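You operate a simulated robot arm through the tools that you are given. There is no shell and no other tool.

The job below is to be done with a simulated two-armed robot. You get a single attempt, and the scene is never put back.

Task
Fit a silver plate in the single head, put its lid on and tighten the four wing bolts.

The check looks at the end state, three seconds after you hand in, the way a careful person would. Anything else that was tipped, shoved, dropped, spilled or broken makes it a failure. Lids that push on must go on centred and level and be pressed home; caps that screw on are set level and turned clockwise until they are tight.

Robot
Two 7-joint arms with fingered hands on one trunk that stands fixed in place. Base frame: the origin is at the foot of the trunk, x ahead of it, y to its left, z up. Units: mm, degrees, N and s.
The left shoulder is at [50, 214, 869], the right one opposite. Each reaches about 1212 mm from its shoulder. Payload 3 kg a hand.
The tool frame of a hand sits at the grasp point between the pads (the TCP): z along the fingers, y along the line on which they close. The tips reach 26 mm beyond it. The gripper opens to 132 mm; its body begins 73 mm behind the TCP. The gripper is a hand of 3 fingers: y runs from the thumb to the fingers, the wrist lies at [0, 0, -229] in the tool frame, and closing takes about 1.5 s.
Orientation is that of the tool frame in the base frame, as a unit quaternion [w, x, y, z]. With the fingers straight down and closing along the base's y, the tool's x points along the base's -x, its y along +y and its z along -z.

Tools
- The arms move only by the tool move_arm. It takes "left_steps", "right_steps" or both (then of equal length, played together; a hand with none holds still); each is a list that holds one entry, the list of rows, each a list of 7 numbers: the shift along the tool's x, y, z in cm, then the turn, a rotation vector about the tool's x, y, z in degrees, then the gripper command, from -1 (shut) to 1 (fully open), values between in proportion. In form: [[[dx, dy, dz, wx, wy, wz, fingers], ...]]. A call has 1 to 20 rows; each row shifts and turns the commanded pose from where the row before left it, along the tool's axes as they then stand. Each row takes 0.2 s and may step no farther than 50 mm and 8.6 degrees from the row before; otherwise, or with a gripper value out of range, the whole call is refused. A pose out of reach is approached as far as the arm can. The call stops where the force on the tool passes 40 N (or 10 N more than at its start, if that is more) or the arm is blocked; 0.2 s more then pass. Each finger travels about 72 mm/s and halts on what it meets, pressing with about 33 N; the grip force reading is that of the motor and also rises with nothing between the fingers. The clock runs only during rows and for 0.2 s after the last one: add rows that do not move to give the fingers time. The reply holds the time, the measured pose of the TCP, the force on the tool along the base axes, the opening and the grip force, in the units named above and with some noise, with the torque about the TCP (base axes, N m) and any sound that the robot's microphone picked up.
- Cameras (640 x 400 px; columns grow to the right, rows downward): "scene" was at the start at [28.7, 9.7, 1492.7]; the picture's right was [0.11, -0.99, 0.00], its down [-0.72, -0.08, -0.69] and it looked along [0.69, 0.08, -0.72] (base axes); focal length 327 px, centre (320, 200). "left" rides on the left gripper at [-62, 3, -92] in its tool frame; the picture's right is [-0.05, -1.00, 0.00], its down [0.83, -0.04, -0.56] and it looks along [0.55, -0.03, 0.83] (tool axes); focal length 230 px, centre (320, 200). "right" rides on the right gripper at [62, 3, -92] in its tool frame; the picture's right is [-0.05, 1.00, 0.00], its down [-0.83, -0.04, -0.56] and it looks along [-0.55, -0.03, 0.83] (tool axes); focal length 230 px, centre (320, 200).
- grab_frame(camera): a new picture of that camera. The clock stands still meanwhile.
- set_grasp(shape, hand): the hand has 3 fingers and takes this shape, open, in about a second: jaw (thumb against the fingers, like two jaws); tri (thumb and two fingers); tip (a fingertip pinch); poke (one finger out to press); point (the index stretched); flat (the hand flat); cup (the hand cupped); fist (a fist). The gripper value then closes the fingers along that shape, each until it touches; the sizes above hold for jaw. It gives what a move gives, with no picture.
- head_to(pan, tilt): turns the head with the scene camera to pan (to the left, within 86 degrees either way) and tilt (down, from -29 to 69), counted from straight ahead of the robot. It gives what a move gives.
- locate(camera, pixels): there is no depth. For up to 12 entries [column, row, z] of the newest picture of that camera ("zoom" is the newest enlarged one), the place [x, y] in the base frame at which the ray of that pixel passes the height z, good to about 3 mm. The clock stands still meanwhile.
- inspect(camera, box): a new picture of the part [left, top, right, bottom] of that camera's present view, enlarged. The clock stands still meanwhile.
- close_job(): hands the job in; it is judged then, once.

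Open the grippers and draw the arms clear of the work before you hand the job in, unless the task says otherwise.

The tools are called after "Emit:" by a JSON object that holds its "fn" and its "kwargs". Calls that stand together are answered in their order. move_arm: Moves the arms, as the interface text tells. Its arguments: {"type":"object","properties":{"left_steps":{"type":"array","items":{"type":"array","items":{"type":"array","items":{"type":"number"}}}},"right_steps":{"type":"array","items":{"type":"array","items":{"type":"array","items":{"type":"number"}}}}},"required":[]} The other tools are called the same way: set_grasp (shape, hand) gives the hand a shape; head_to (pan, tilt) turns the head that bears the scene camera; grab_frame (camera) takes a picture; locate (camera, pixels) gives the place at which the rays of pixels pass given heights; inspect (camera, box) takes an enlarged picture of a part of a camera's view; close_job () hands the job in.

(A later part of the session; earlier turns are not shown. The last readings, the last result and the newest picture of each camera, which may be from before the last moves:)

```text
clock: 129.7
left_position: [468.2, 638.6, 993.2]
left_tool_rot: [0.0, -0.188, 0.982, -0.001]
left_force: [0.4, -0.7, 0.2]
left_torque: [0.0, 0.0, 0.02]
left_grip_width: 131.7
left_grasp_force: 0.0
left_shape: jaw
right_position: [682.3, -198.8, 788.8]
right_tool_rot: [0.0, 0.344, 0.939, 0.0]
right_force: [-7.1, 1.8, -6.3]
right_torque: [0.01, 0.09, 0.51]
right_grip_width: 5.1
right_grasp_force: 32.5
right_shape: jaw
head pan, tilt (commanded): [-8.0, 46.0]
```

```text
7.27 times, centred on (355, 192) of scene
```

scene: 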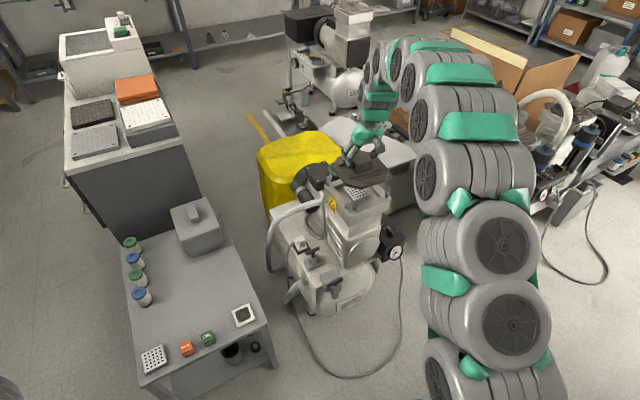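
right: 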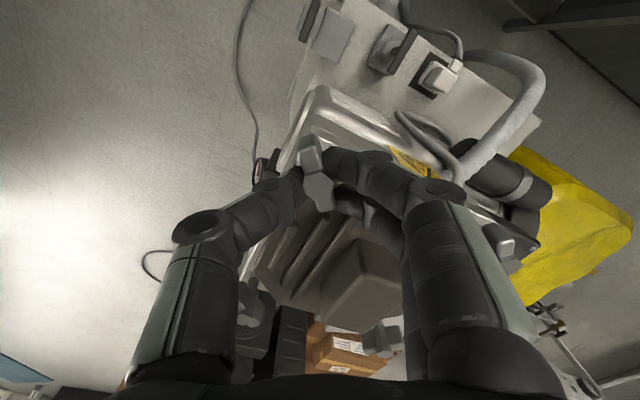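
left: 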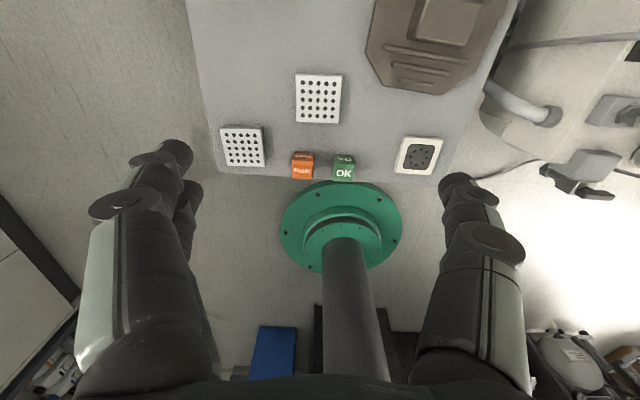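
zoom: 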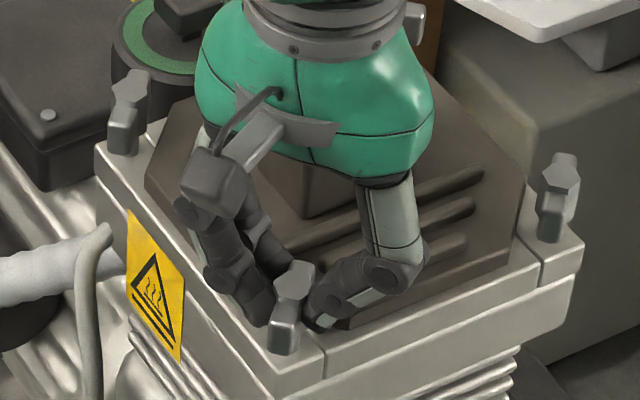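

Torque about z rises to 0.51 N·m and the wing starts to lag slightly: the bolt is getting tight after ~115°. I'll turn a bit more in small steps and watch the torque.

Emit:
{"fn": "move_arm", "kwargs": {"right_steps": [[[0, 0, 0, 0, 0, 4, -1], [0, 0, 0, 0, 0, 4, -1], [0, 0, 0, 0, 0, 0, -1]]]}}

Emit:
{"fn": "inspect", "kwargs": {"camera": "right", "box": [270, 120, 370, 230]}}

```text
clock: 130.5
left_position: [467.2, 638.1, 993.1]
left_tool_rot: [-0.001, -0.189, 0.982, 0.0]
left_force: [-0.5, -0.3, 0.0]
left_torque: [0.02, -0.01, 0.02]
left_grip_width: 131.9
left_grasp_force: 0.1
left_shape: jaw
right_position: [682.4, -199.0, 787.9]
right_tool_rot: [0.0, 0.41, 0.912, 0.0]
right_force: [-3.3, -2.3, 1.0]
right_torque: [-0.03, -0.02, 0.85]
right_grip_width: 5.0
right_grasp_force: 33.1
right_shape: jaw
head pan, tilt (commanded): [-8.0, 46.0]
```

```text
3.64 times, centred on (320, 175) of right
```

zoom: 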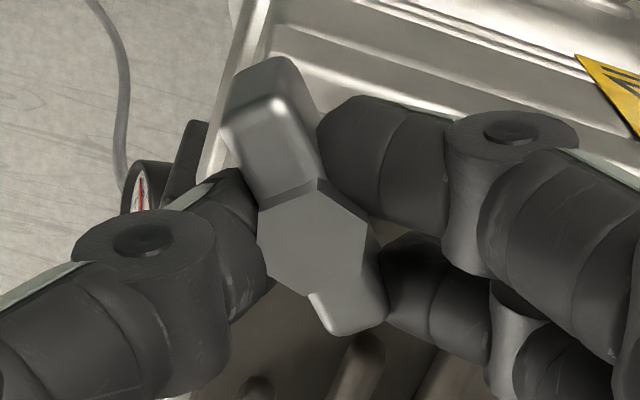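

Torque is 0.85 N·m and the wing now lags the hand by ~20°, with one wing over the lid. I'll push another 8° to confirm whether the bolt still moves.

Emit:
{"fn": "move_arm", "kwargs": {"right_steps": [[[0, 0, 0, 0, 0, 4, -1], [0, 0, 0, 0, 0, 4, -1], [0, 0, 0, 0, 0, 0, -1]]]}}

Emit:
{"fn": "inspect", "kwargs": {"camera": "right", "box": [270, 120, 370, 230]}}

Emit:
{"fn": "inspect", "kwargs": {"camera": "scene", "box": [335, 180, 375, 215]}}

```text
clock: 131.3
left_position: [469.5, 638.4, 993.8]
left_tool_rot: [0.0, -0.187, 0.982, 0.0]
left_force: [-0.7, 0.5, 0.6]
left_torque: [0.03, -0.01, -0.02]
left_grip_width: 131.7
left_grasp_force: 0.1
left_shape: jaw
right_position: [683.0, -199.5, 788.2]
right_tool_rot: [0.001, 0.472, 0.881, 0.0]
right_force: [4.3, -18.8, 5.5]
right_torque: [-0.35, -0.11, 0.74]
right_grip_width: 5.8
right_grasp_force: 33.1
right_shape: jaw
head pan, tilt (commanded): [-8.0, 46.0]
```

```text
3.64 times, centred on (320, 175) of right
```

zoom: 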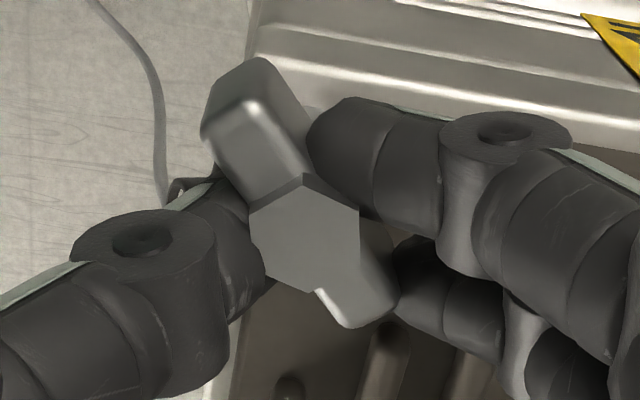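

```text
11.43 times, centred on (355, 198) of scene
```

zoom: 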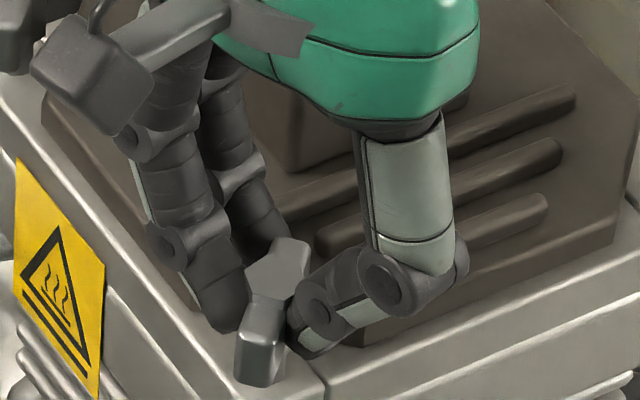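

The bolt no longer moves while the hand slips slightly: it has stopped after roughly 98°. To be sure it's properly tight, I'll reopen, turn back ~24° to square up with the wings, re-centre (hub ~2 mm off in −y), regrip and apply torque again.

Emit:
{"fn": "move_arm", "kwargs": {"right_steps": [[[0, 0, 0, 0, 0, 0, -0.7], [0, 0, 0, 0, 0, 0, -0.4], [0, 0, 0, 0, 0, 0, -0.4], [0, -0.2, 0, 0, 0, 0, -0.4], [0, 0, 0, 0, 0, -8, -0.4], [0, 0, 0, 0, 0, -8, -0.4], [0, 0, 0, 0, 0, -8, -0.4], [0, 0, 0, 0, 0, 0, -0.4]]]}}

Emit:
{"fn": "inspect", "kwargs": {"camera": "right", "box": [270, 120, 370, 230]}}

```text
clock: 133.1
left_position: [467.6, 638.7, 992.5]
left_tool_rot: [0.001, -0.189, 0.982, 0.0]
left_force: [0.5, -0.1, 0.0]
left_torque: [0.01, 0.01, 0.0]
left_grip_width: 132.1
left_grasp_force: 0.1
left_shape: jaw
right_position: [680.3, -200.1, 787.8]
right_tool_rot: [0.001, 0.278, 0.961, -0.001]
right_force: [0.3, 0.4, 0.8]
right_torque: [-0.02, 0.03, 0.02]
right_grip_width: 39.0
right_grasp_force: 0.0
right_shape: jaw
head pan, tilt (commanded): [-8.0, 46.0]
```

```text
3.64 times, centred on (320, 175) of right
```

zoom: 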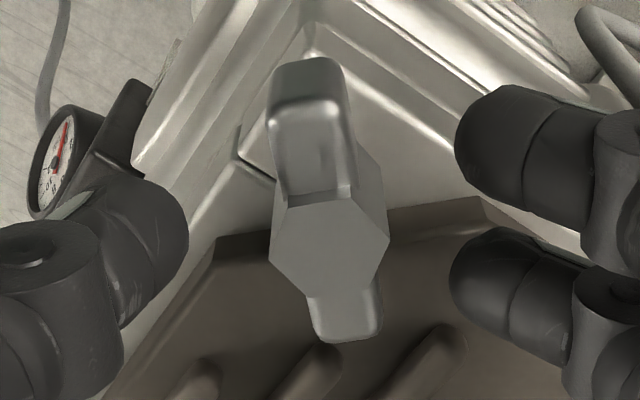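

The wing now points radially with its inner end over the lid corner (zoom (345,320)). I'll centre (−0.12,+0.14 cm), regrip and turn again, watching torque.

Emit:
{"fn": "move_arm", "kwargs": {"right_steps": [[[-0.12, 0.14, 0, 0, 0, 0, -0.4], [0, 0, 0, 0, 0, 0, -0.8], [0, 0, 0, 0, 0, 0, -1], [0, 0, 0, 0, 0, 0, -1], [0, 0, 0, 0, 0, 4, -1], [0, 0, 0, 0, 0, 4, -1], [0, 0, 0, 0, 0, 0, -1]]]}}

Emit:
{"fn": "inspect", "kwargs": {"camera": "right", "box": [270, 120, 370, 230]}}

```text
clock: 134.7
left_position: [466.9, 638.0, 994.6]
left_tool_rot: [0.0, -0.188, 0.982, 0.0]
left_force: [-0.9, -0.4, 0.8]
left_torque: [0.01, 0.0, -0.01]
left_grip_width: 131.8
left_grasp_force: 0.0
left_shape: jaw
right_position: [682.2, -198.9, 788.7]
right_tool_rot: [-0.001, 0.345, 0.939, -0.001]
right_force: [-9.2, 4.9, -7.7]
right_torque: [0.11, 0.09, 0.36]
right_grip_width: 5.5
right_grasp_force: 32.9
right_shape: jaw
head pan, tilt (commanded): [-8.0, 46.0]
```

```text
3.64 times, centred on (320, 175) of right
```

zoom: 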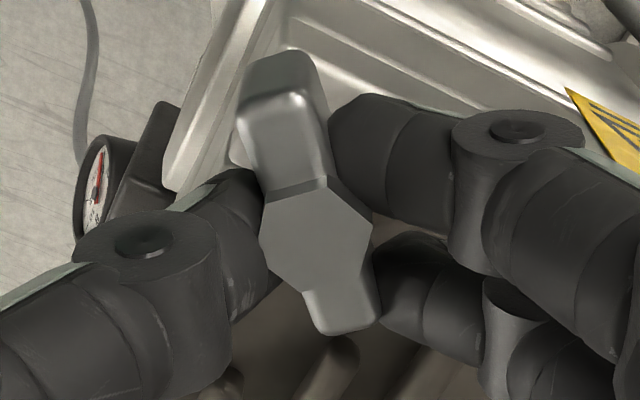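

Torque 0.36 N·m after 8° with the bolt essentially unmoved. I'll add 12° more to load it further.

Emit:
{"fn": "move_arm", "kwargs": {"right_steps": [[[0, 0, 0, 0, 0, 4, -1], [0, 0, 0, 0, 0, 4, -1], [0, 0, 0, 0, 0, 4, -1], [0, 0, 0, 0, 0, 0, -1]]]}}

Emit:
{"fn": "inspect", "kwargs": {"camera": "right", "box": [270, 120, 370, 230]}}

```text
clock: 135.7
left_position: [467.1, 638.1, 993.1]
left_tool_rot: [-0.001, -0.188, 0.982, 0.0]
left_force: [-0.4, 0.1, 0.4]
left_torque: [0.03, 0.05, 0.0]
left_grip_width: 131.9
left_grasp_force: 0.0
left_shape: jaw
right_position: [683.0, -199.2, 787.7]
right_tool_rot: [0.0, 0.44, 0.898, 0.0]
right_force: [-5.5, -2.1, 0.6]
right_torque: [-0.01, 0.05, 0.61]
right_grip_width: 5.7
right_grasp_force: 33.0
right_shape: jaw
head pan, tilt (commanded): [-8.0, 46.0]
```

```text
3.64 times, centred on (320, 175) of right
```

zoom: 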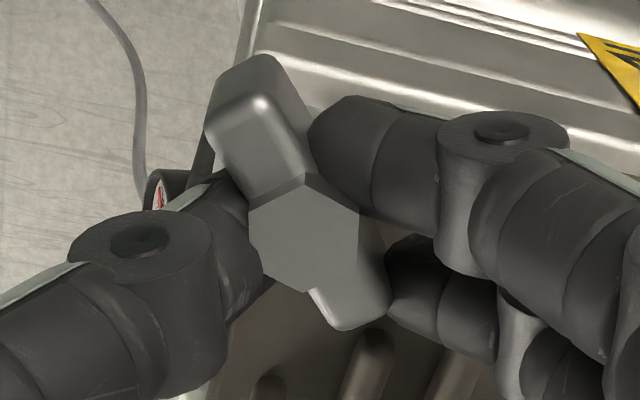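

Bolt A holds still (wing at ~58°) while torque climbs to 0.61 N·m: it is tight. I'll release, rise, and view bolt A together with the twin machine's tightened bolts for comparison.

Emit:
{"fn": "move_arm", "kwargs": {"right_steps": [[[0, 0, 0, 0, 0, -4, -0.8], [0, 0, 0, 0, 0, -4, -0.5], [0, 0, 0, 0, 0, 0, -0.3], [0, 0, -1, 0, 0, 0, -0.3], [0, 0, -3, 0, 0, 0, -0.3], [0, 0, -4, 0, 0, 0, -0.3], [0, 0, -3, 0, 0, 0, -0.3], [0, 0, 0, 0, 0, 0, -0.1]]]}}

Emit:
{"fn": "inspect", "kwargs": {"camera": "right", "box": [240, 60, 400, 200]}}

Emit:
{"fn": "inspect", "kwargs": {"camera": "scene", "box": [320, 150, 400, 220]}}

Emit:
{"fn": "grab_frame", "kwargs": {"camera": "scene"}}

```text
clock: 137.5
left_position: [468.3, 639.7, 993.7]
left_tool_rot: [0.0, -0.188, 0.982, 0.0]
left_force: [0.1, -0.4, -0.2]
left_torque: [0.01, -0.01, -0.02]
left_grip_width: 131.7
left_grasp_force: 0.0
left_shape: jaw
right_position: [683.8, -201.1, 898.3]
right_tool_rot: [0.0, 0.376, 0.926, 0.0]
right_force: [1.0, 0.2, -0.3]
right_torque: [0.01, 0.02, 0.0]
right_grip_width: 58.8
right_grasp_force: 0.1
right_shape: jaw
head pan, tilt (commanded): [-8.0, 46.0]
```

```text
2.86 times, centred on (320, 130) of right
```

zoom: 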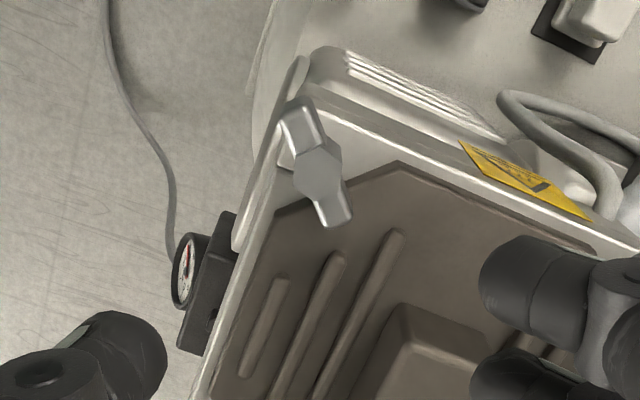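

```text
5.71 times, centred on (360, 185) of scene
```

zoom: 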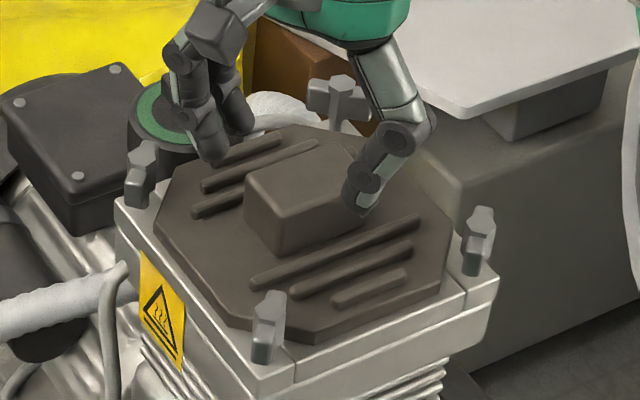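

```text
taken
```

scene: 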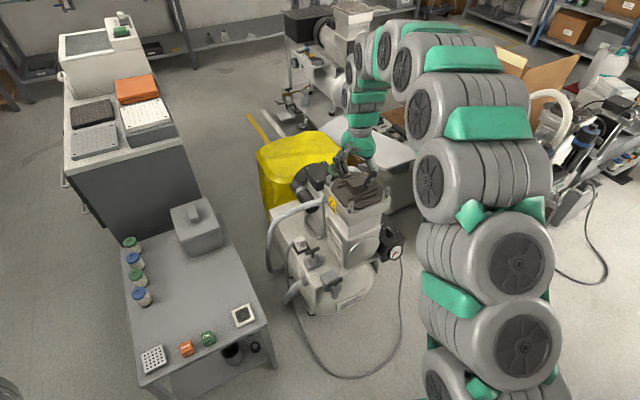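

Bolt A's wing now lies radially, inner end over the lid corner and seated low. Next bolt B at ≈(814,−150): I'll turn the hand to 65.7° (across its wings) and move above it at z≈862.

Emit:
{"fn": "move_arm", "kwargs": {"right_steps": [[[0, 0, 0, 0, 0, -6.6, -0.1], [0, 0, 0, 0, 0, -6.6, -0.1], [0, 0, 0, 0, 0, -6.7, -0.1], [-2.43, 2.52, 0.9, 0, 0, 0, -0.1], [-2.43, 2.52, 0.9, 0, 0, 0, -0.1], [-2.43, 2.52, 0.9, 0, 0, 0, -0.2], [-2.43, 2.52, 0.9, 0, 0, 0, -0.3], [0, 0, 0, 0, 0, 0, -0.45], [0, 0, 0, 0, 0, 0, -0.45]]]}}

Emit:
{"fn": "inspect", "kwargs": {"camera": "right", "box": [240, 60, 400, 200]}}

Emit:
{"fn": "grab_frame", "kwargs": {"camera": "right"}}

```text
clock: 139.5
left_position: [468.0, 640.0, 991.8]
left_tool_rot: [0.0, -0.189, 0.982, 0.001]
left_force: [-0.4, 0.4, -0.1]
left_torque: [0.01, 0.02, -0.01]
left_grip_width: 132.0
left_grasp_force: 0.1
left_shape: jaw
right_position: [812.3, -148.1, 861.3]
right_tool_rot: [-0.001, 0.212, 0.977, 0.0]
right_force: [0.1, 0.5, 0.7]
right_torque: [0.0, -0.02, 0.04]
right_grip_width: 36.7
right_grasp_force: 0.0
right_shape: jaw
head pan, tilt (commanded): [-8.0, 46.0]
```

```text
2.86 times, centred on (320, 130) of right
```

zoom: 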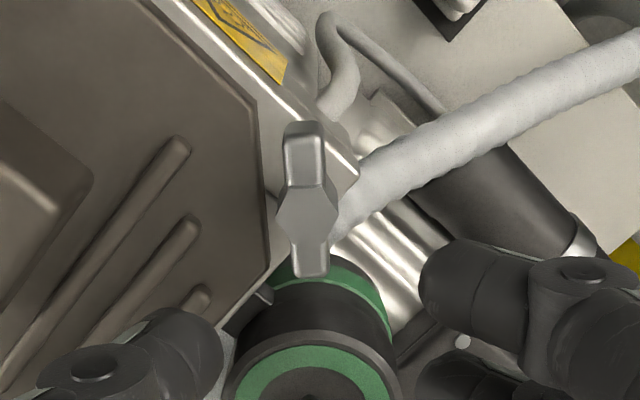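

```text
taken
```

right: 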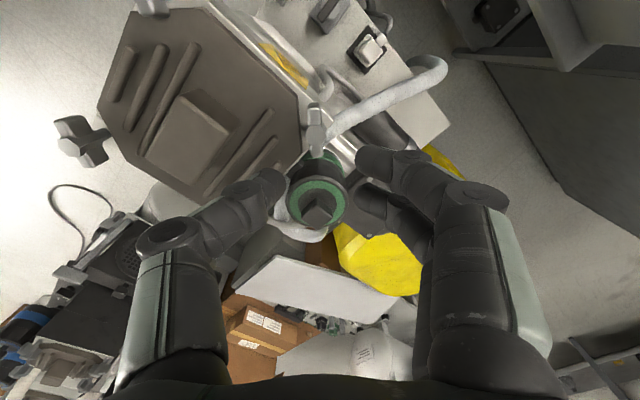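

Bolt B's hub is at (316,135), wings upright in view. I'll shift (+0.4,−0.3) cm and descend to z≈795, then refine at close range.

Emit:
{"fn": "move_arm", "kwargs": {"right_steps": [[[0.4, -0.3, 0, 0, 0, 0, -0.45], [0, 0, 2, 0, 0, 0, -0.45], [0, 0, 2, 0, 0, 0, -0.45], [0, 0, 1.5, 0, 0, 0, -0.45], [0, 0, 1.0, 0, 0, 0, -0.45], [0, 0, 0, 0, 0, 0, -0.45]]]}}

Emit:
{"fn": "inspect", "kwargs": {"camera": "right", "box": [250, 110, 390, 240]}}

Emit:
{"fn": "inspect", "kwargs": {"camera": "scene", "box": [310, 145, 390, 215]}}

```text
clock: 140.9
left_position: [468.4, 638.2, 994.8]
left_tool_rot: [0.0, -0.189, 0.982, 0.0]
left_force: [0.3, -0.7, -0.1]
left_torque: [-0.01, 0.01, -0.01]
left_grip_width: 131.9
left_grasp_force: 0.0
left_shape: jaw
right_position: [809.6, -149.7, 795.1]
right_tool_rot: [0.0, 0.212, 0.977, 0.0]
right_force: [-0.4, -1.0, 0.7]
right_torque: [0.0, 0.0, 0.0]
right_grip_width: 36.8
right_grasp_force: 0.1
right_shape: jaw
head pan, tilt (commanded): [-8.0, 46.0]
```

```text
3.08 times, centred on (320, 175) of right
```

zoom: 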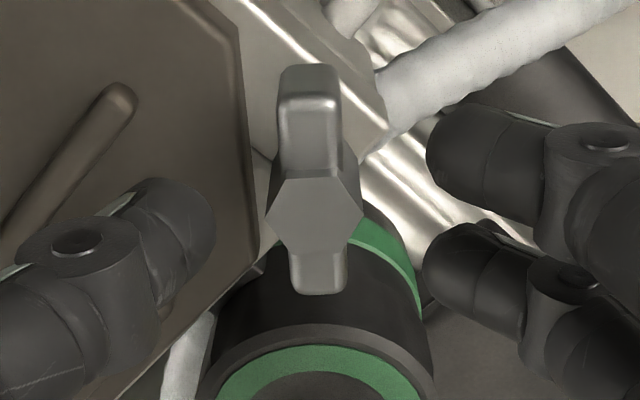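

```text
5.71 times, centred on (350, 180) of scene
```

zoom: 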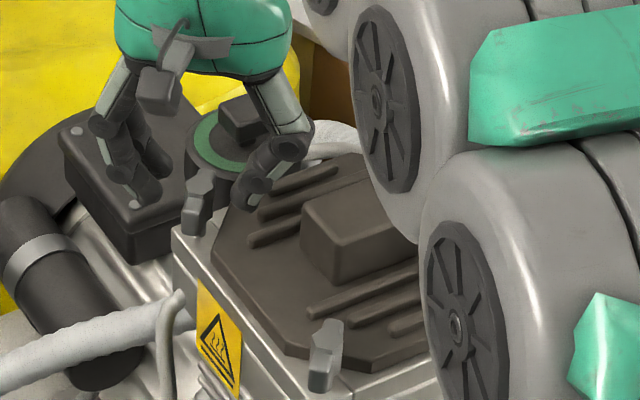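

Hub B is at (318,180), within ~1 mm of centre. I'll nudge −0.1 cm in y, lower 7 mm watching for contact of the outer fingers with the black box, then close.

Emit:
{"fn": "move_arm", "kwargs": {"right_steps": [[[0, -0.1, 0.3, 0, 0, 0, -0.45], [0, 0, 0.4, 0, 0, 0, -0.45], [0, 0, 0, 0, 0, 0, -0.45]]]}}

```text
clock: 141.7
left_position: [467.8, 639.2, 994.6]
left_tool_rot: [0.0, -0.188, 0.982, 0.0]
left_force: [-0.6, -0.6, 0.0]
left_torque: [0.02, 0.0, -0.01]
left_grip_width: 132.0
left_grasp_force: 0.0
left_shape: jaw
right_position: [808.9, -149.4, 787.7]
right_tool_rot: [0.0, 0.211, 0.977, 0.0]
right_force: [-0.3, 0.3, 1.2]
right_torque: [0.02, 0.02, -0.02]
right_grip_width: 36.8
right_grasp_force: 0.0
right_shape: jaw
head pan, tilt (commanded): [-8.0, 46.0]
```

No contact at z≈788. I'll close on bolt B's wings and read the forces.

Emit:
{"fn": "move_arm", "kwargs": {"right_steps": [[[0, 0, 0, 0, 0, 0, -0.8], [0, 0, 0, 0, 0, 0, -1], [0, 0, 0, 0, 0, 0, -1], [0, 0, 0, 0, 0, 0, -1]]]}}

Emit:
{"fn": "inspect", "kwargs": {"camera": "right", "box": [250, 110, 390, 240]}}

```text
clock: 142.7
left_position: [466.9, 638.3, 992.1]
left_tool_rot: [0.0, -0.189, 0.982, 0.0]
left_force: [0.0, 0.4, 0.0]
left_torque: [0.01, -0.01, 0.03]
left_grip_width: 131.7
left_grasp_force: 0.1
left_shape: jaw
right_position: [808.8, -149.0, 787.9]
right_tool_rot: [0.0, 0.211, 0.978, -0.001]
right_force: [1.2, -1.1, -3.9]
right_torque: [0.03, -0.03, -0.01]
right_grip_width: 6.0
right_grasp_force: 33.5
right_shape: jaw
head pan, tilt (commanded): [-8.0, 46.0]
```

```text
3.08 times, centred on (320, 175) of right
```

zoom: 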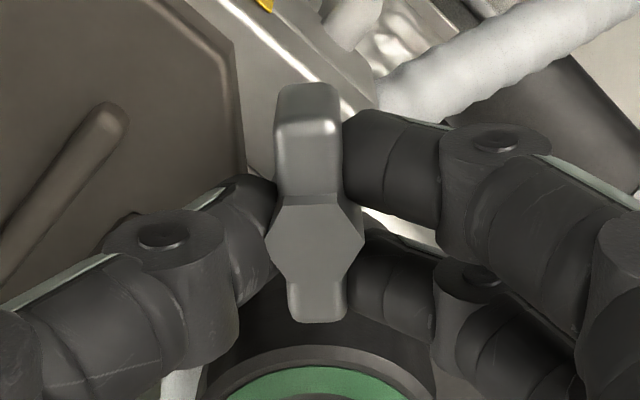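

Gripped, hub centred at (318,188). I'll turn clockwise 30° and check forces.

Emit:
{"fn": "move_arm", "kwargs": {"right_steps": [[[0, 0, 0, 0, 0, 6, -1], [0, 0, 0, 0, 0, 6, -1], [0, 0, 0, 0, 0, 6, -1], [0, 0, 0, 0, 0, 6, -1], [0, 0, 0, 0, 0, 6, -1], [0, 0, 0, 0, 0, 0, -1]]]}}

```text
clock: 144.1
left_position: [467.3, 638.1, 993.8]
left_tool_rot: [0.001, -0.188, 0.982, 0.0]
left_force: [-0.1, -0.1, -0.2]
left_torque: [0.01, -0.02, 0.01]
left_grip_width: 131.9
left_grasp_force: 0.2
left_shape: jaw
right_position: [807.9, -150.6, 789.2]
right_tool_rot: [0.001, 0.458, 0.889, 0.0]
right_force: [7.5, -5.2, -18.4]
right_torque: [-0.07, -0.15, 0.04]
right_grip_width: 5.2
right_grasp_force: 33.1
right_shape: jaw
head pan, tilt (commanded): [-8.0, 46.0]
```

The bolt pulls the hand slightly down (−18 N) as it screws in. I'll follow down ~1.2 mm with a small side correction and turn 30° more.

Emit:
{"fn": "move_arm", "kwargs": {"right_steps": [[[-0.08, 0.03, 0.12, 0, 0, 0, -1], [0, 0, 0, 0, 0, 6, -1], [0, 0, 0, 0, 0, 6, -1], [0, 0, 0, 0, 0, 6, -1], [0, 0, 0, 0, 0, 6, -1], [0, 0, 0, 0, 0, 0, -1]]]}}

```text
clock: 145.5
left_position: [467.5, 638.6, 994.3]
left_tool_rot: [0.001, -0.189, 0.982, 0.001]
left_force: [1.0, 0.1, -0.7]
left_torque: [0.02, 0.01, 0.0]
left_grip_width: 132.1
left_grasp_force: 0.1
left_shape: jaw
right_position: [807.6, -151.3, 788.6]
right_tool_rot: [0.001, 0.632, 0.775, -0.001]
right_force: [-5.6, -5.4, -1.5]
right_torque: [-0.09, 0.07, 0.02]
right_grip_width: 4.8
right_grasp_force: 33.3
right_shape: jaw
head pan, tilt (commanded): [-8.0, 46.0]
```

Forces are small, 54° turned. I'll continue another 30°.

Emit:
{"fn": "move_arm", "kwargs": {"right_steps": [[[0, 0, 0.03, 0, 0, 6, -1], [0, 0, 0.03, 0, 0, 6, -1], [0, 0, 0.02, 0, 0, 6, -1], [0, 0, 0.02, 0, 0, 6, -1], [0, 0, 0, 0, 0, 6, -1], [0, 0, 0, 0, 0, 0, -1]]]}}

Emit:
{"fn": "inspect", "kwargs": {"camera": "right", "box": [250, 110, 390, 240]}}

```text
clock: 146.9
left_position: [466.6, 639.2, 993.8]
left_tool_rot: [0.0, -0.188, 0.982, -0.001]
left_force: [0.2, 0.3, 1.2]
left_torque: [0.0, -0.02, -0.01]
left_grip_width: 131.9
left_grasp_force: 0.0
left_shape: jaw
right_position: [807.7, -151.2, 788.3]
right_tool_rot: [0.0, 0.811, 0.585, 0.001]
right_force: [-9.4, -15.1, 6.1]
right_torque: [-0.24, 0.13, 0.01]
right_grip_width: 5.3
right_grasp_force: 33.6
right_shape: jaw
head pan, tilt (commanded): [-8.0, 46.0]
```

```text
3.08 times, centred on (320, 175) of right
```

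zoom: 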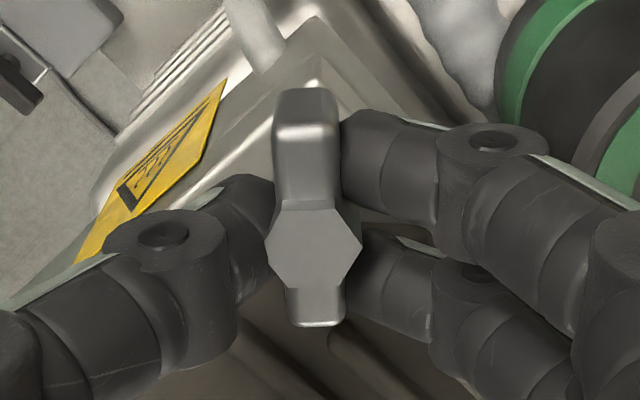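

84° turned, bolt following. I'll relieve the side force (−0.19,−0.04 cm) and continue in small steps watching torque.

Emit:
{"fn": "move_arm", "kwargs": {"right_steps": [[[-0.17, -0.04, 0, 0, 0, 0, -1], [0, 0, 0, 0, 0, 5, -1], [0, 0, 0, 0, 0, 5, -1], [0, 0, 0, 0, 0, 5, -1], [0, 0, 0, 0, 0, 0, -1]]]}}

```text
clock: 148.1
left_position: [467.3, 638.9, 992.8]
left_tool_rot: [0.001, -0.188, 0.982, 0.0]
left_force: [0.1, 0.4, -0.4]
left_torque: [0.02, -0.02, 0.02]
left_grip_width: 131.9
left_grasp_force: 0.0
left_shape: jaw
right_position: [805.7, -150.7, 788.8]
right_tool_rot: [0.0, 0.881, 0.473, 0.0]
right_force: [-10.7, -10.1, 11.9]
right_torque: [-0.23, 0.24, 0.39]
right_grip_width: 5.7
right_grasp_force: 33.3
right_shape: jaw
head pan, tilt (commanded): [-8.0, 46.0]
```

Torque now 0.39 N·m at ~99°. I'll add 12° more and see whether the bolt stops.

Emit:
{"fn": "move_arm", "kwargs": {"right_steps": [[[-0.05, -0.1, 0, 0, 0, 4, -1], [0, 0, 0, 0, 0, 4, -1], [0, 0, 0, 0, 0, 4, -1], [0, 0, 0, 0, 0, 0, -1]]]}}

Emit:
{"fn": "inspect", "kwargs": {"camera": "right", "box": [250, 110, 390, 240]}}

```text
clock: 149.1
left_position: [466.7, 638.9, 993.2]
left_tool_rot: [-0.001, -0.188, 0.982, 0.0]
left_force: [0.0, -0.9, 0.7]
left_torque: [0.01, 0.02, -0.02]
left_grip_width: 131.7
left_grasp_force: 0.0
left_shape: jaw
right_position: [805.5, -150.5, 786.4]
right_tool_rot: [-0.001, 0.925, 0.379, 0.001]
right_force: [-0.9, -8.3, 5.8]
right_torque: [-0.27, 0.03, 0.77]
right_grip_width: 6.2
right_grasp_force: 33.2
right_shape: jaw
head pan, tilt (commanded): [-8.0, 46.0]
```

```text
3.08 times, centred on (320, 175) of right
```

zoom: 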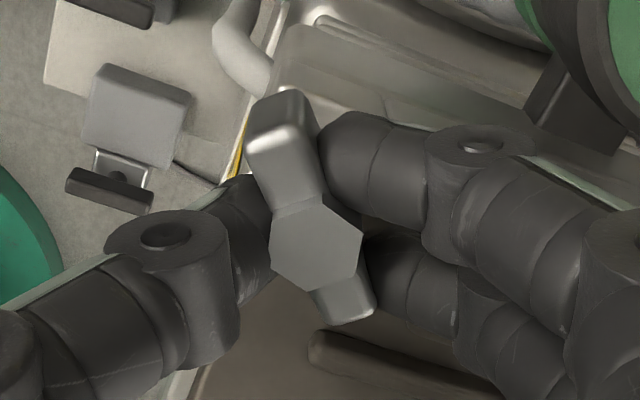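

Bolt B has stopped (wing lags ~18°, torque 0.77 N·m): tight. I'll open and rise straight up.

Emit:
{"fn": "move_arm", "kwargs": {"right_steps": [[[0, 0, 0, 0, 0, 3, -1], [0, 0, 0, 0, 0, 0, -1], [0, 0, 0, 0, 0, 0, -0.6], [0, 0, 0, 0, 0, 0, -0.3], [0, 0, 0, 0, 0, 0, -0.3], [0, 0, -1, 0, 0, 0, -0.3], [0, 0, -3, 0, 0, 0, -0.3], [0, 0, -4, 0, 0, 0, -0.3], [0, 0, 0, 0, 0, 0, -0.3]]]}}

Emit:
{"fn": "grab_frame", "kwargs": {"camera": "right"}}

Emit:
{"fn": "inspect", "kwargs": {"camera": "scene", "box": [310, 145, 400, 220]}}

```text
clock: 151.1
left_position: [467.0, 638.6, 992.4]
left_tool_rot: [0.0, -0.189, 0.982, 0.001]
left_force: [-0.4, 0.3, -0.8]
left_torque: [0.02, 0.01, -0.01]
left_grip_width: 131.9
left_grasp_force: 0.1
left_shape: jaw
right_position: [804.3, -151.7, 867.1]
right_tool_rot: [0.0, 0.935, 0.355, 0.0]
right_force: [0.9, 0.4, -0.1]
right_torque: [0.05, 0.03, -0.01]
right_grip_width: 45.8
right_grasp_force: 0.1
right_shape: jaw
head pan, tilt (commanded): [-8.0, 46.0]
```

```text
taken
```

right: 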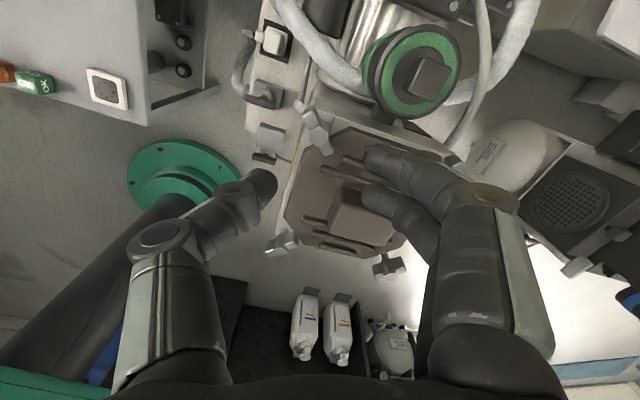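

```text
5.33 times, centred on (355, 182) of scene
```

zoom: 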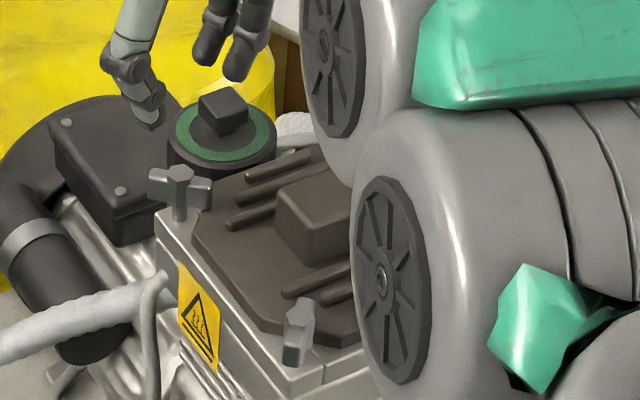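

Bolt B's wings now lie radially over the lid corner. For bolt C I'll rotate the hand back up to 155.7° (known good range), then move above C at ≈(853,−279).

Emit:
{"fn": "move_arm", "kwargs": {"right_steps": [[[0, 0, -2, 0, 0, -8.2, -0.3], [0, 0, -1, 0, 0, -8.2, -0.3], [0, 0, 0, 0, 0, -8.2, -0.3], [0, 0, 0, 0, 0, -8.2, -0.3], [0, 0, 0, 0, 0, -8.2, -0.3], [0, 0, 0, 0, 0, -8.2, -0.3], [0, 0, 0, 0, 0, -8.2, -0.3], [0, 0, 0, 0, 0, -8.2, -0.3], [0, 0, 0, 0, 0, -8.2, -0.3], [0, 0, 0, 0, 0, -8.2, -0.3], [0, 0, 0, 0, 0, -8.2, -0.3], [0, 0, 0, 0, 0, -8.2, -0.3], [0, 0, 0, 0, 0, -8.2, -0.3], [0, 0, 0, 0, 0, -8.2, -0.3], [0, 0, 0, 0, 0, -8.2, -0.3], [0, 0, 0, 0, 0, -8.2, -0.3], [0, 0, 0, 0, 0, -8.2, -0.3], [0, 0, 0, 0, 0, -8.2, -0.3], [0, 0, 0, 0, 0, -8.2, -0.3], [0, 0, 0, 0, 0, -8.2, -0.3]]]}}

Emit:
{"fn": "move_arm", "kwargs": {"right_steps": [[[0, 0, 0, 0, 0, -8.2, -0.3], [0, 0, 0, 0, 0, -8.2, -0.3], [0, 0, 0, 0, 0, -8.2, -0.3], [0, 0, 0, 0, 0, -8.2, -0.3], [0, 0, 0, 0, 0, -7.3, -0.3], [0, 0, 0, 0, 0, 0, -0.3]]]}}

```text
clock: 155.3
left_position: [467.7, 638.7, 992.4]
left_tool_rot: [0.0, -0.188, 0.982, 0.0]
left_force: [-0.3, 0.5, 0.8]
left_torque: [-0.02, 0.0, -0.02]
left_grip_width: 132.0
left_grasp_force: 0.0
left_shape: jaw
right_position: [806.1, -150.3, 897.1]
right_tool_rot: [0.001, -0.224, 0.975, 0.0]
right_force: [0.2, -0.5, 0.0]
right_torque: [0.04, 0.03, 0.03]
right_grip_width: 45.7
right_grasp_force: 0.0
right_shape: jaw
head pan, tilt (commanded): [-8.0, 46.0]
```

```text
clock: 156.7
left_position: [468.4, 638.2, 993.5]
left_tool_rot: [0.0, -0.188, 0.982, 0.0]
left_force: [0.3, 0.9, -0.7]
left_torque: [0.0, 0.02, 0.04]
left_grip_width: 131.8
left_grasp_force: 0.0
left_shape: jaw
right_position: [805.9, -149.0, 896.2]
right_tool_rot: [0.0, -0.544, 0.839, 0.0]
right_force: [0.2, -0.2, -0.5]
right_torque: [0.02, 0.0, -0.03]
right_grip_width: 45.7
right_grasp_force: 0.0
right_shape: jaw
head pan, tilt (commanded): [-8.0, 46.0]
```

Hand is at 155.8°. From the true A and B axes I predict C≈(855,−275) and D≈(731,−323). I'll move above C at z≈862.

Emit:
{"fn": "move_arm", "kwargs": {"right_steps": [[[3.15, -3.2, 0.5, 0, 0, 0, -0.3], [3.15, -3.2, 1.4, 0, 0, 0, -0.4], [3.15, -3.2, 1.5, 0, 0, 0, -0.45], [0, 0, 0, 0, 0, 0, -0.45]]]}}

Emit:
{"fn": "inspect", "kwargs": {"camera": "right", "box": [240, 60, 400, 200]}}

Emit:
{"fn": "grab_frame", "kwargs": {"camera": "right"}}

```text
clock: 157.7
left_position: [467.5, 639.2, 993.5]
left_tool_rot: [0.0, -0.188, 0.982, -0.001]
left_force: [0.2, 0.0, -0.2]
left_torque: [0.0, -0.02, 0.0]
left_grip_width: 131.9
left_grasp_force: 0.1
left_shape: jaw
right_position: [847.0, -271.1, 863.0]
right_tool_rot: [0.0, -0.543, 0.84, 0.0]
right_force: [-0.1, -0.2, -0.1]
right_torque: [0.01, -0.02, 0.03]
right_grip_width: 36.7
right_grasp_force: 0.0
right_shape: jaw
right hand out of reach, approached as far as the arm can: row 3
head pan, tilt (commanded): [-8.0, 46.0]
```

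```text
2.86 times, centred on (320, 130) of right
```

zoom: 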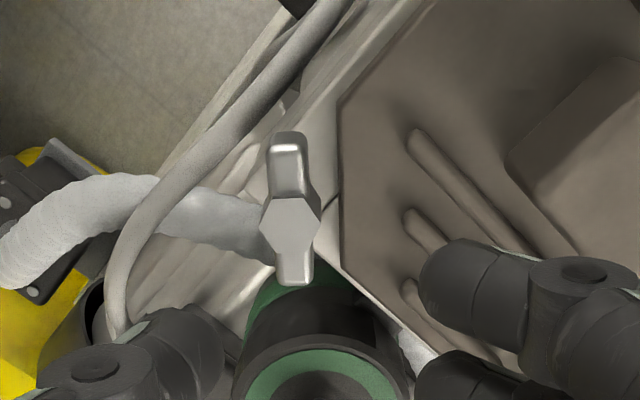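

```text
taken
```

right: 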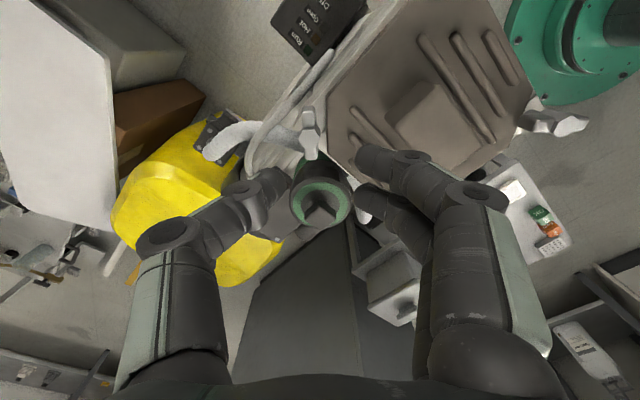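

At this height the reach is at its limit; lower down it opens up. Bolt C's hub shows ~(−8,−3) mm off, i.e. at ≈(855,−272). I'll check the hose near bolt C in the scene view before descending.

Emit:
{"fn": "inspect", "kwargs": {"camera": "scene", "box": [320, 130, 400, 200]}}

Emit:
{"fn": "head_to", "kwargs": {"pan": -14, "tilt": 45}}

Emit:
{"fn": "grab_frame", "kwargs": {"camera": "scene"}}

```text
5.71 times, centred on (360, 165) of scene
```

zoom: 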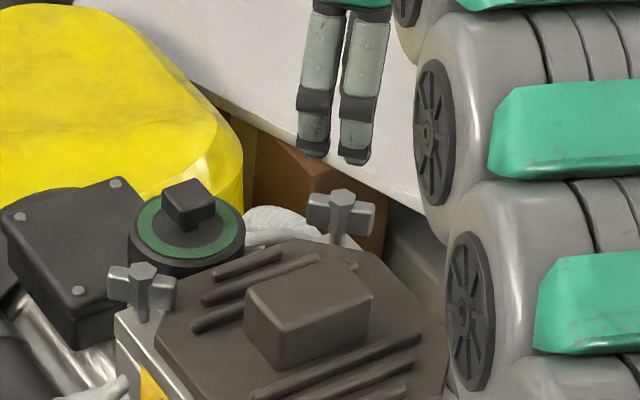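

```text
clock: 158.4
left_position: [467.3, 639.6, 993.2]
left_tool_rot: [0.0, -0.189, 0.982, 0.0]
left_force: [-0.2, -0.5, 0.1]
left_torque: [-0.02, -0.01, -0.02]
left_grip_width: 132.2
left_grasp_force: 0.1
left_shape: jaw
right_position: [847.0, -271.0, 861.9]
right_tool_rot: [0.0, -0.543, 0.84, 0.0]
right_force: [-0.2, -1.2, 0.6]
right_torque: [-0.03, 0.02, 0.02]
right_grip_width: 36.6
right_grasp_force: 0.0
right_shape: jaw
head pan, tilt (commanded): [-14.0, 45.0]
```

```text
taken
```

scene: 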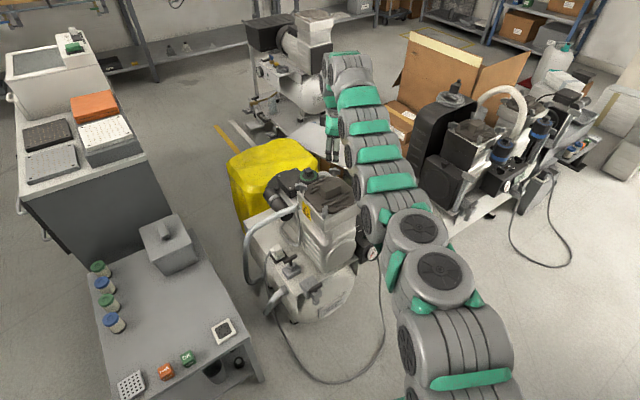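

The hose lies behind and below the rim near C. I'll descend to z≈812 while shifting (−0.28,−0.78) cm to get over bolt C, then refine.

Emit:
{"fn": "move_arm", "kwargs": {"right_steps": [[[0, 0, 2, 0, 0, 0, -0.45], [-0.1, -0.3, 1.5, 0, 0, 0, -0.45], [-0.18, -0.48, 1.5, 0, 0, 0, -0.45], [0, 0, 0, 0, 0, 0, -0.45]]]}}

Emit:
{"fn": "inspect", "kwargs": {"camera": "right", "box": [250, 90, 390, 230]}}

```text
clock: 159.4
left_position: [467.0, 638.9, 993.4]
left_tool_rot: [-0.001, -0.189, 0.982, 0.0]
left_force: [-0.8, 0.8, -0.3]
left_torque: [-0.01, 0.0, 0.0]
left_grip_width: 132.0
left_grasp_force: 0.0
left_shape: jaw
right_position: [855.3, -270.0, 813.0]
right_tool_rot: [0.0, -0.542, 0.84, 0.0]
right_force: [0.1, -0.4, -0.3]
right_torque: [0.0, -0.01, 0.0]
right_grip_width: 36.7
right_grasp_force: 0.1
right_shape: jaw
head pan, tilt (commanded): [-14.0, 45.0]
```

```text
2.86 times, centred on (320, 160) of right
```

zoom: 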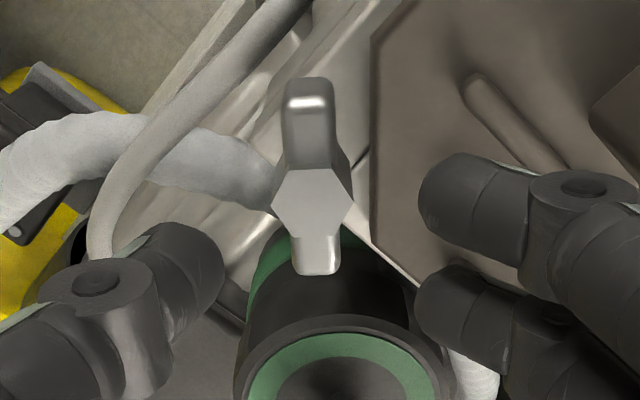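

Hub C is at (+3.4,−1.7) mm. I'll correct and descend to z≈797, reading forces for any touch with the hose.

Emit:
{"fn": "move_arm", "kwargs": {"right_steps": [[[0.34, -0.17, 0.3, 0, 0, 0, -0.5], [0, 0, 0.5, 0, 0, 0, -0.5], [0, 0, 0.5, 0, 0, 0, -0.5], [0, 0, 0.3, 0, 0, 0, -0.5], [0, 0, 0, 0, 0, 0, -0.5]]]}}

Emit:
{"fn": "inspect", "kwargs": {"camera": "right", "box": [250, 110, 390, 240]}}

```text
clock: 160.6
left_position: [466.5, 638.9, 993.1]
left_tool_rot: [0.001, -0.188, 0.982, -0.001]
left_force: [0.4, 0.0, -0.1]
left_torque: [-0.01, -0.01, 0.0]
left_grip_width: 131.8
left_grasp_force: 0.0
left_shape: jaw
right_position: [855.9, -271.0, 802.0]
right_tool_rot: [0.0, -0.542, 0.84, 0.0]
right_force: [-0.2, -0.6, 0.3]
right_torque: [0.01, -0.02, 0.0]
right_grip_width: 33.5
right_grasp_force: 0.1
right_shape: jaw
head pan, tilt (commanded): [-14.0, 45.0]
```

```text
3.08 times, centred on (320, 175) of right
```

zoom: 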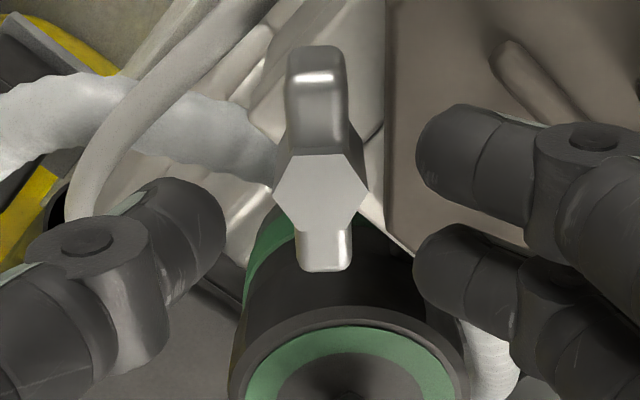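

Hub is now centred (320,173). I'll lower to z≈788 in small steps with +0.12 cm x, and read the force.

Emit:
{"fn": "move_arm", "kwargs": {"right_steps": [[[0.12, 0, 0.4, 0, 0, 0, -0.5], [0, 0, 0.5, 0, 0, 0, -0.5], [0, 0, 0.5, 0, 0, 0, -0.5], [0, 0, 0, 0, 0, 0, -0.5]]]}}

Emit:
{"fn": "inspect", "kwargs": {"camera": "right", "box": [250, 110, 390, 240]}}

```text
clock: 161.6
left_position: [467.4, 638.5, 993.8]
left_tool_rot: [-0.001, -0.188, 0.982, 0.0]
left_force: [-0.9, -0.3, -0.9]
left_torque: [0.01, 0.02, -0.01]
left_grip_width: 131.8
left_grasp_force: 0.1
left_shape: jaw
right_position: [853.9, -273.0, 787.5]
right_tool_rot: [0.0, -0.542, 0.84, 0.0]
right_force: [0.9, 0.2, 0.5]
right_torque: [0.02, -0.03, 0.01]
right_grip_width: 33.4
right_grasp_force: 0.1
right_shape: jaw
head pan, tilt (commanded): [-14.0, 45.0]
```

```text
3.08 times, centred on (320, 175) of right
```

zoom: 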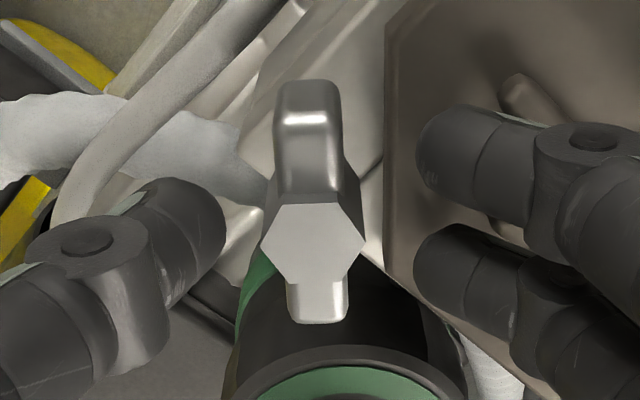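

No contact. Hub is centred to ~1 mm (−1.2 in y). I'll nudge and close on bolt C's wings.

Emit:
{"fn": "move_arm", "kwargs": {"right_steps": [[[0, -0.12, 0, 0, 0, 0, -0.5], [0, 0, 0, 0, 0, 0, -0.8], [0, 0, 0, 0, 0, 0, -1], [0, 0, 0, 0, 0, 0, -1], [0, 0, 0, 0, 0, 0, -1]]]}}

Emit:
{"fn": "inspect", "kwargs": {"camera": "right", "box": [250, 110, 390, 240]}}

```text
clock: 162.8
left_position: [466.8, 638.1, 993.9]
left_tool_rot: [0.0, -0.188, 0.982, 0.0]
left_force: [0.1, -0.8, -0.2]
left_torque: [0.02, 0.02, -0.04]
left_grip_width: 131.9
left_grasp_force: 0.1
left_shape: jaw
right_position: [854.3, -274.1, 784.8]
right_tool_rot: [0.0, -0.543, 0.84, 0.0]
right_force: [-1.5, -0.1, -6.5]
right_torque: [0.01, 0.1, -0.01]
right_grip_width: 5.9
right_grasp_force: 32.7
right_shape: jaw
head pan, tilt (commanded): [-14.0, 45.0]
```

```text
3.08 times, centred on (320, 175) of right
```

zoom: 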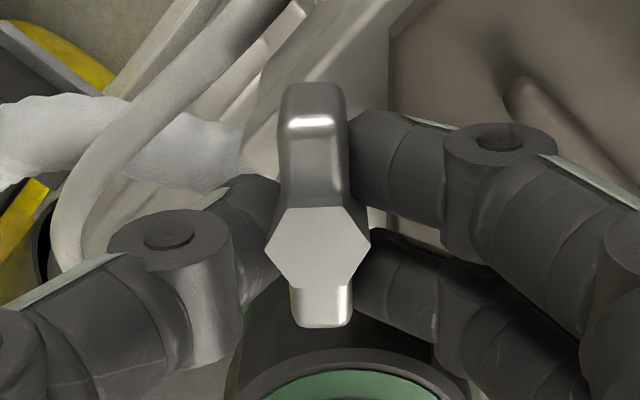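

Gripped on bolt C (33 N), forces small. I'll turn clockwise 30°, following slightly downward, and check forces.

Emit:
{"fn": "move_arm", "kwargs": {"right_steps": [[[0, 0, 0.02, 0, 0, 6, -1], [0, 0, 0.02, 0, 0, 6, -1], [0, 0, 0.03, 0, 0, 6, -1], [0, 0, 0.03, 0, 0, 6, -1], [0, 0, 0.03, 0, 0, 6, -1], [0, 0, 0, 0, 0, 0, -1]]]}}

```text
clock: 164.2
left_position: [467.9, 638.4, 993.7]
left_tool_rot: [0.0, -0.188, 0.982, 0.0]
left_force: [0.0, 0.0, -0.5]
left_torque: [-0.02, -0.02, 0.02]
left_grip_width: 131.7
left_grasp_force: 0.1
left_shape: jaw
right_position: [857.3, -275.3, 784.6]
right_tool_rot: [0.0, -0.307, 0.952, 0.0]
right_force: [-6.2, -3.1, -1.7]
right_torque: [-0.01, 0.13, 0.0]
right_grip_width: 5.5
right_grasp_force: 33.4
right_shape: jaw
head pan, tilt (commanded): [-14.0, 45.0]
```

Good: small forces after 30°. I'll continue another 30° with a tiny correction.

Emit:
{"fn": "move_arm", "kwargs": {"right_steps": [[[0.07, 0.02, 0, 0, 0, 6, -1], [0, 0, 0.03, 0, 0, 6, -1], [0, 0, 0.03, 0, 0, 6, -1], [0, 0, 0.03, 0, 0, 6, -1], [0, 0, 0.02, 0, 0, 6, -1], [0, 0, 0, 0, 0, 0, -1]]]}}

```text
clock: 165.6
left_position: [467.8, 637.9, 993.3]
left_tool_rot: [-0.001, -0.188, 0.982, 0.0]
left_force: [-0.3, -0.9, 0.2]
left_torque: [0.01, -0.01, -0.04]
left_grip_width: 131.8
left_grasp_force: 0.0
left_shape: jaw
right_position: [856.5, -274.7, 784.8]
right_tool_rot: [0.002, -0.049, 0.999, -0.001]
right_force: [17.7, -9.9, 4.5]
right_torque: [-0.19, -0.31, 0.03]
right_grip_width: 5.4
right_grasp_force: 33.5
right_shape: jaw
head pan, tilt (commanded): [-14.0, 45.0]
```

Side force (18,−10): I'll shift (−0.17,−0.12) cm and turn 24° more.

Emit:
{"fn": "move_arm", "kwargs": {"right_steps": [[[-0.17, -0.12, 0, 0, 0, 0, -1], [0, 0, 0.02, 0, 0, 6, -1], [0, 0, 0.02, 0, 0, 6, -1], [0, 0, 0.02, 0, 0, 6, -1], [0, 0, 0.02, 0, 0, 6, -1], [0, 0, 0, 0, 0, 0, -1]]]}}

Emit:
{"fn": "inspect", "kwargs": {"camera": "right", "box": [250, 110, 390, 240]}}

```text
clock: 167.0
left_position: [467.6, 639.0, 993.0]
left_tool_rot: [0.0, -0.189, 0.982, 0.0]
left_force: [0.9, 0.5, -0.7]
left_torque: [-0.02, -0.04, -0.02]
left_grip_width: 132.0
left_grasp_force: 0.1
left_shape: jaw
right_position: [857.3, -276.1, 782.9]
right_tool_rot: [0.0, 0.16, 0.987, 0.0]
right_force: [8.0, -10.1, 22.0]
right_torque: [-0.2, -0.12, 0.02]
right_grip_width: 6.1
right_grasp_force: 33.0
right_shape: jaw
head pan, tilt (commanded): [-14.0, 45.0]
```

```text
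3.08 times, centred on (320, 175) of right
```

zoom: 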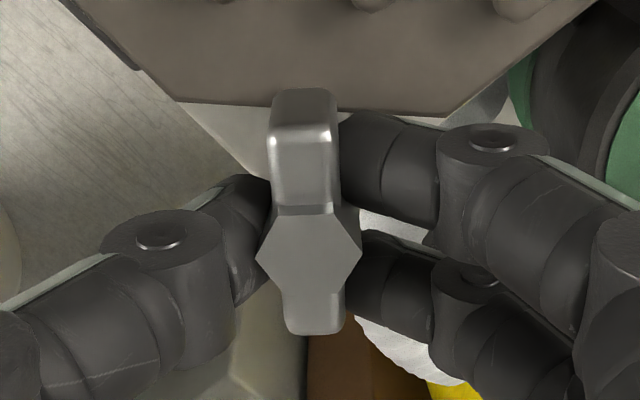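

The +22 N upward means I followed down too far; I'll lift 1.5 mm, correct sideways, and continue in 5° steps watching torque.

Emit:
{"fn": "move_arm", "kwargs": {"right_steps": [[[-0.1, -0.07, -0.17, 0, 0, 0, -1], [0, 0, 0, 0, 0, 5, -1], [0, 0, 0, 0, 0, 5, -1], [0, 0, 0, 0, 0, 5, -1], [0, 0, 0, 0, 0, 0, -1]]]}}

```text
clock: 168.2
left_position: [468.5, 638.5, 993.7]
left_tool_rot: [0.0, -0.189, 0.982, 0.0]
left_force: [0.1, 0.9, -0.3]
left_torque: [0.03, 0.02, 0.0]
left_grip_width: 132.3
left_grasp_force: 0.0
left_shape: jaw
right_position: [857.1, -276.6, 785.4]
right_tool_rot: [0.0, 0.286, 0.958, 0.0]
right_force: [-1.5, -4.8, -1.9]
right_torque: [-0.1, 0.0, 0.32]
right_grip_width: 5.7
right_grasp_force: 33.1
right_shape: jaw
head pan, tilt (commanded): [-14.0, 45.0]
```

Torque is rising (0.32 N·m) at ~99°. I'll add 16° in steps to load it and check that the bolt has stopped.

Emit:
{"fn": "move_arm", "kwargs": {"right_steps": [[[0, 0, 0, 0, 0, 4, -1], [0, 0, 0, 0, 0, 4, -1], [0, 0, 0, 0, 0, 4, -1], [0, 0, 0, 0, 0, 4, -1], [0, 0, 0, 0, 0, 0, -1]]]}}

Emit:
{"fn": "inspect", "kwargs": {"camera": "right", "box": [250, 110, 390, 240]}}

```text
clock: 169.4
left_position: [467.9, 638.6, 993.9]
left_tool_rot: [0.0, -0.188, 0.982, 0.0]
left_force: [0.2, -0.5, 0.8]
left_torque: [0.0, -0.01, -0.02]
left_grip_width: 131.8
left_grasp_force: 0.1
left_shape: jaw
right_position: [857.7, -277.2, 785.2]
right_tool_rot: [-0.001, 0.418, 0.908, 0.0]
right_force: [0.9, -14.5, 0.9]
right_torque: [-0.26, -0.13, 0.97]
right_grip_width: 6.2
right_grasp_force: 33.2
right_shape: jaw
head pan, tilt (commanded): [-14.0, 45.0]
```

```text
3.08 times, centred on (320, 175) of right
```

zoom: 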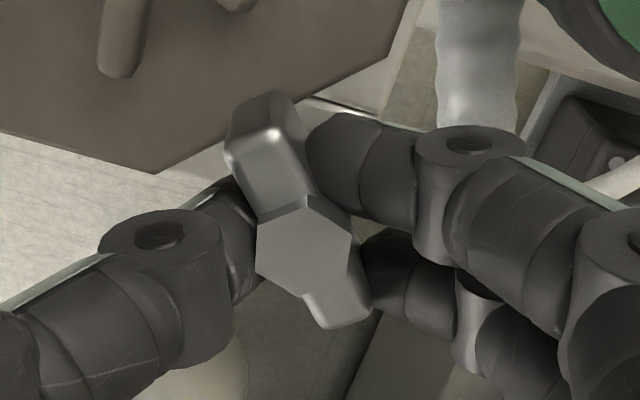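

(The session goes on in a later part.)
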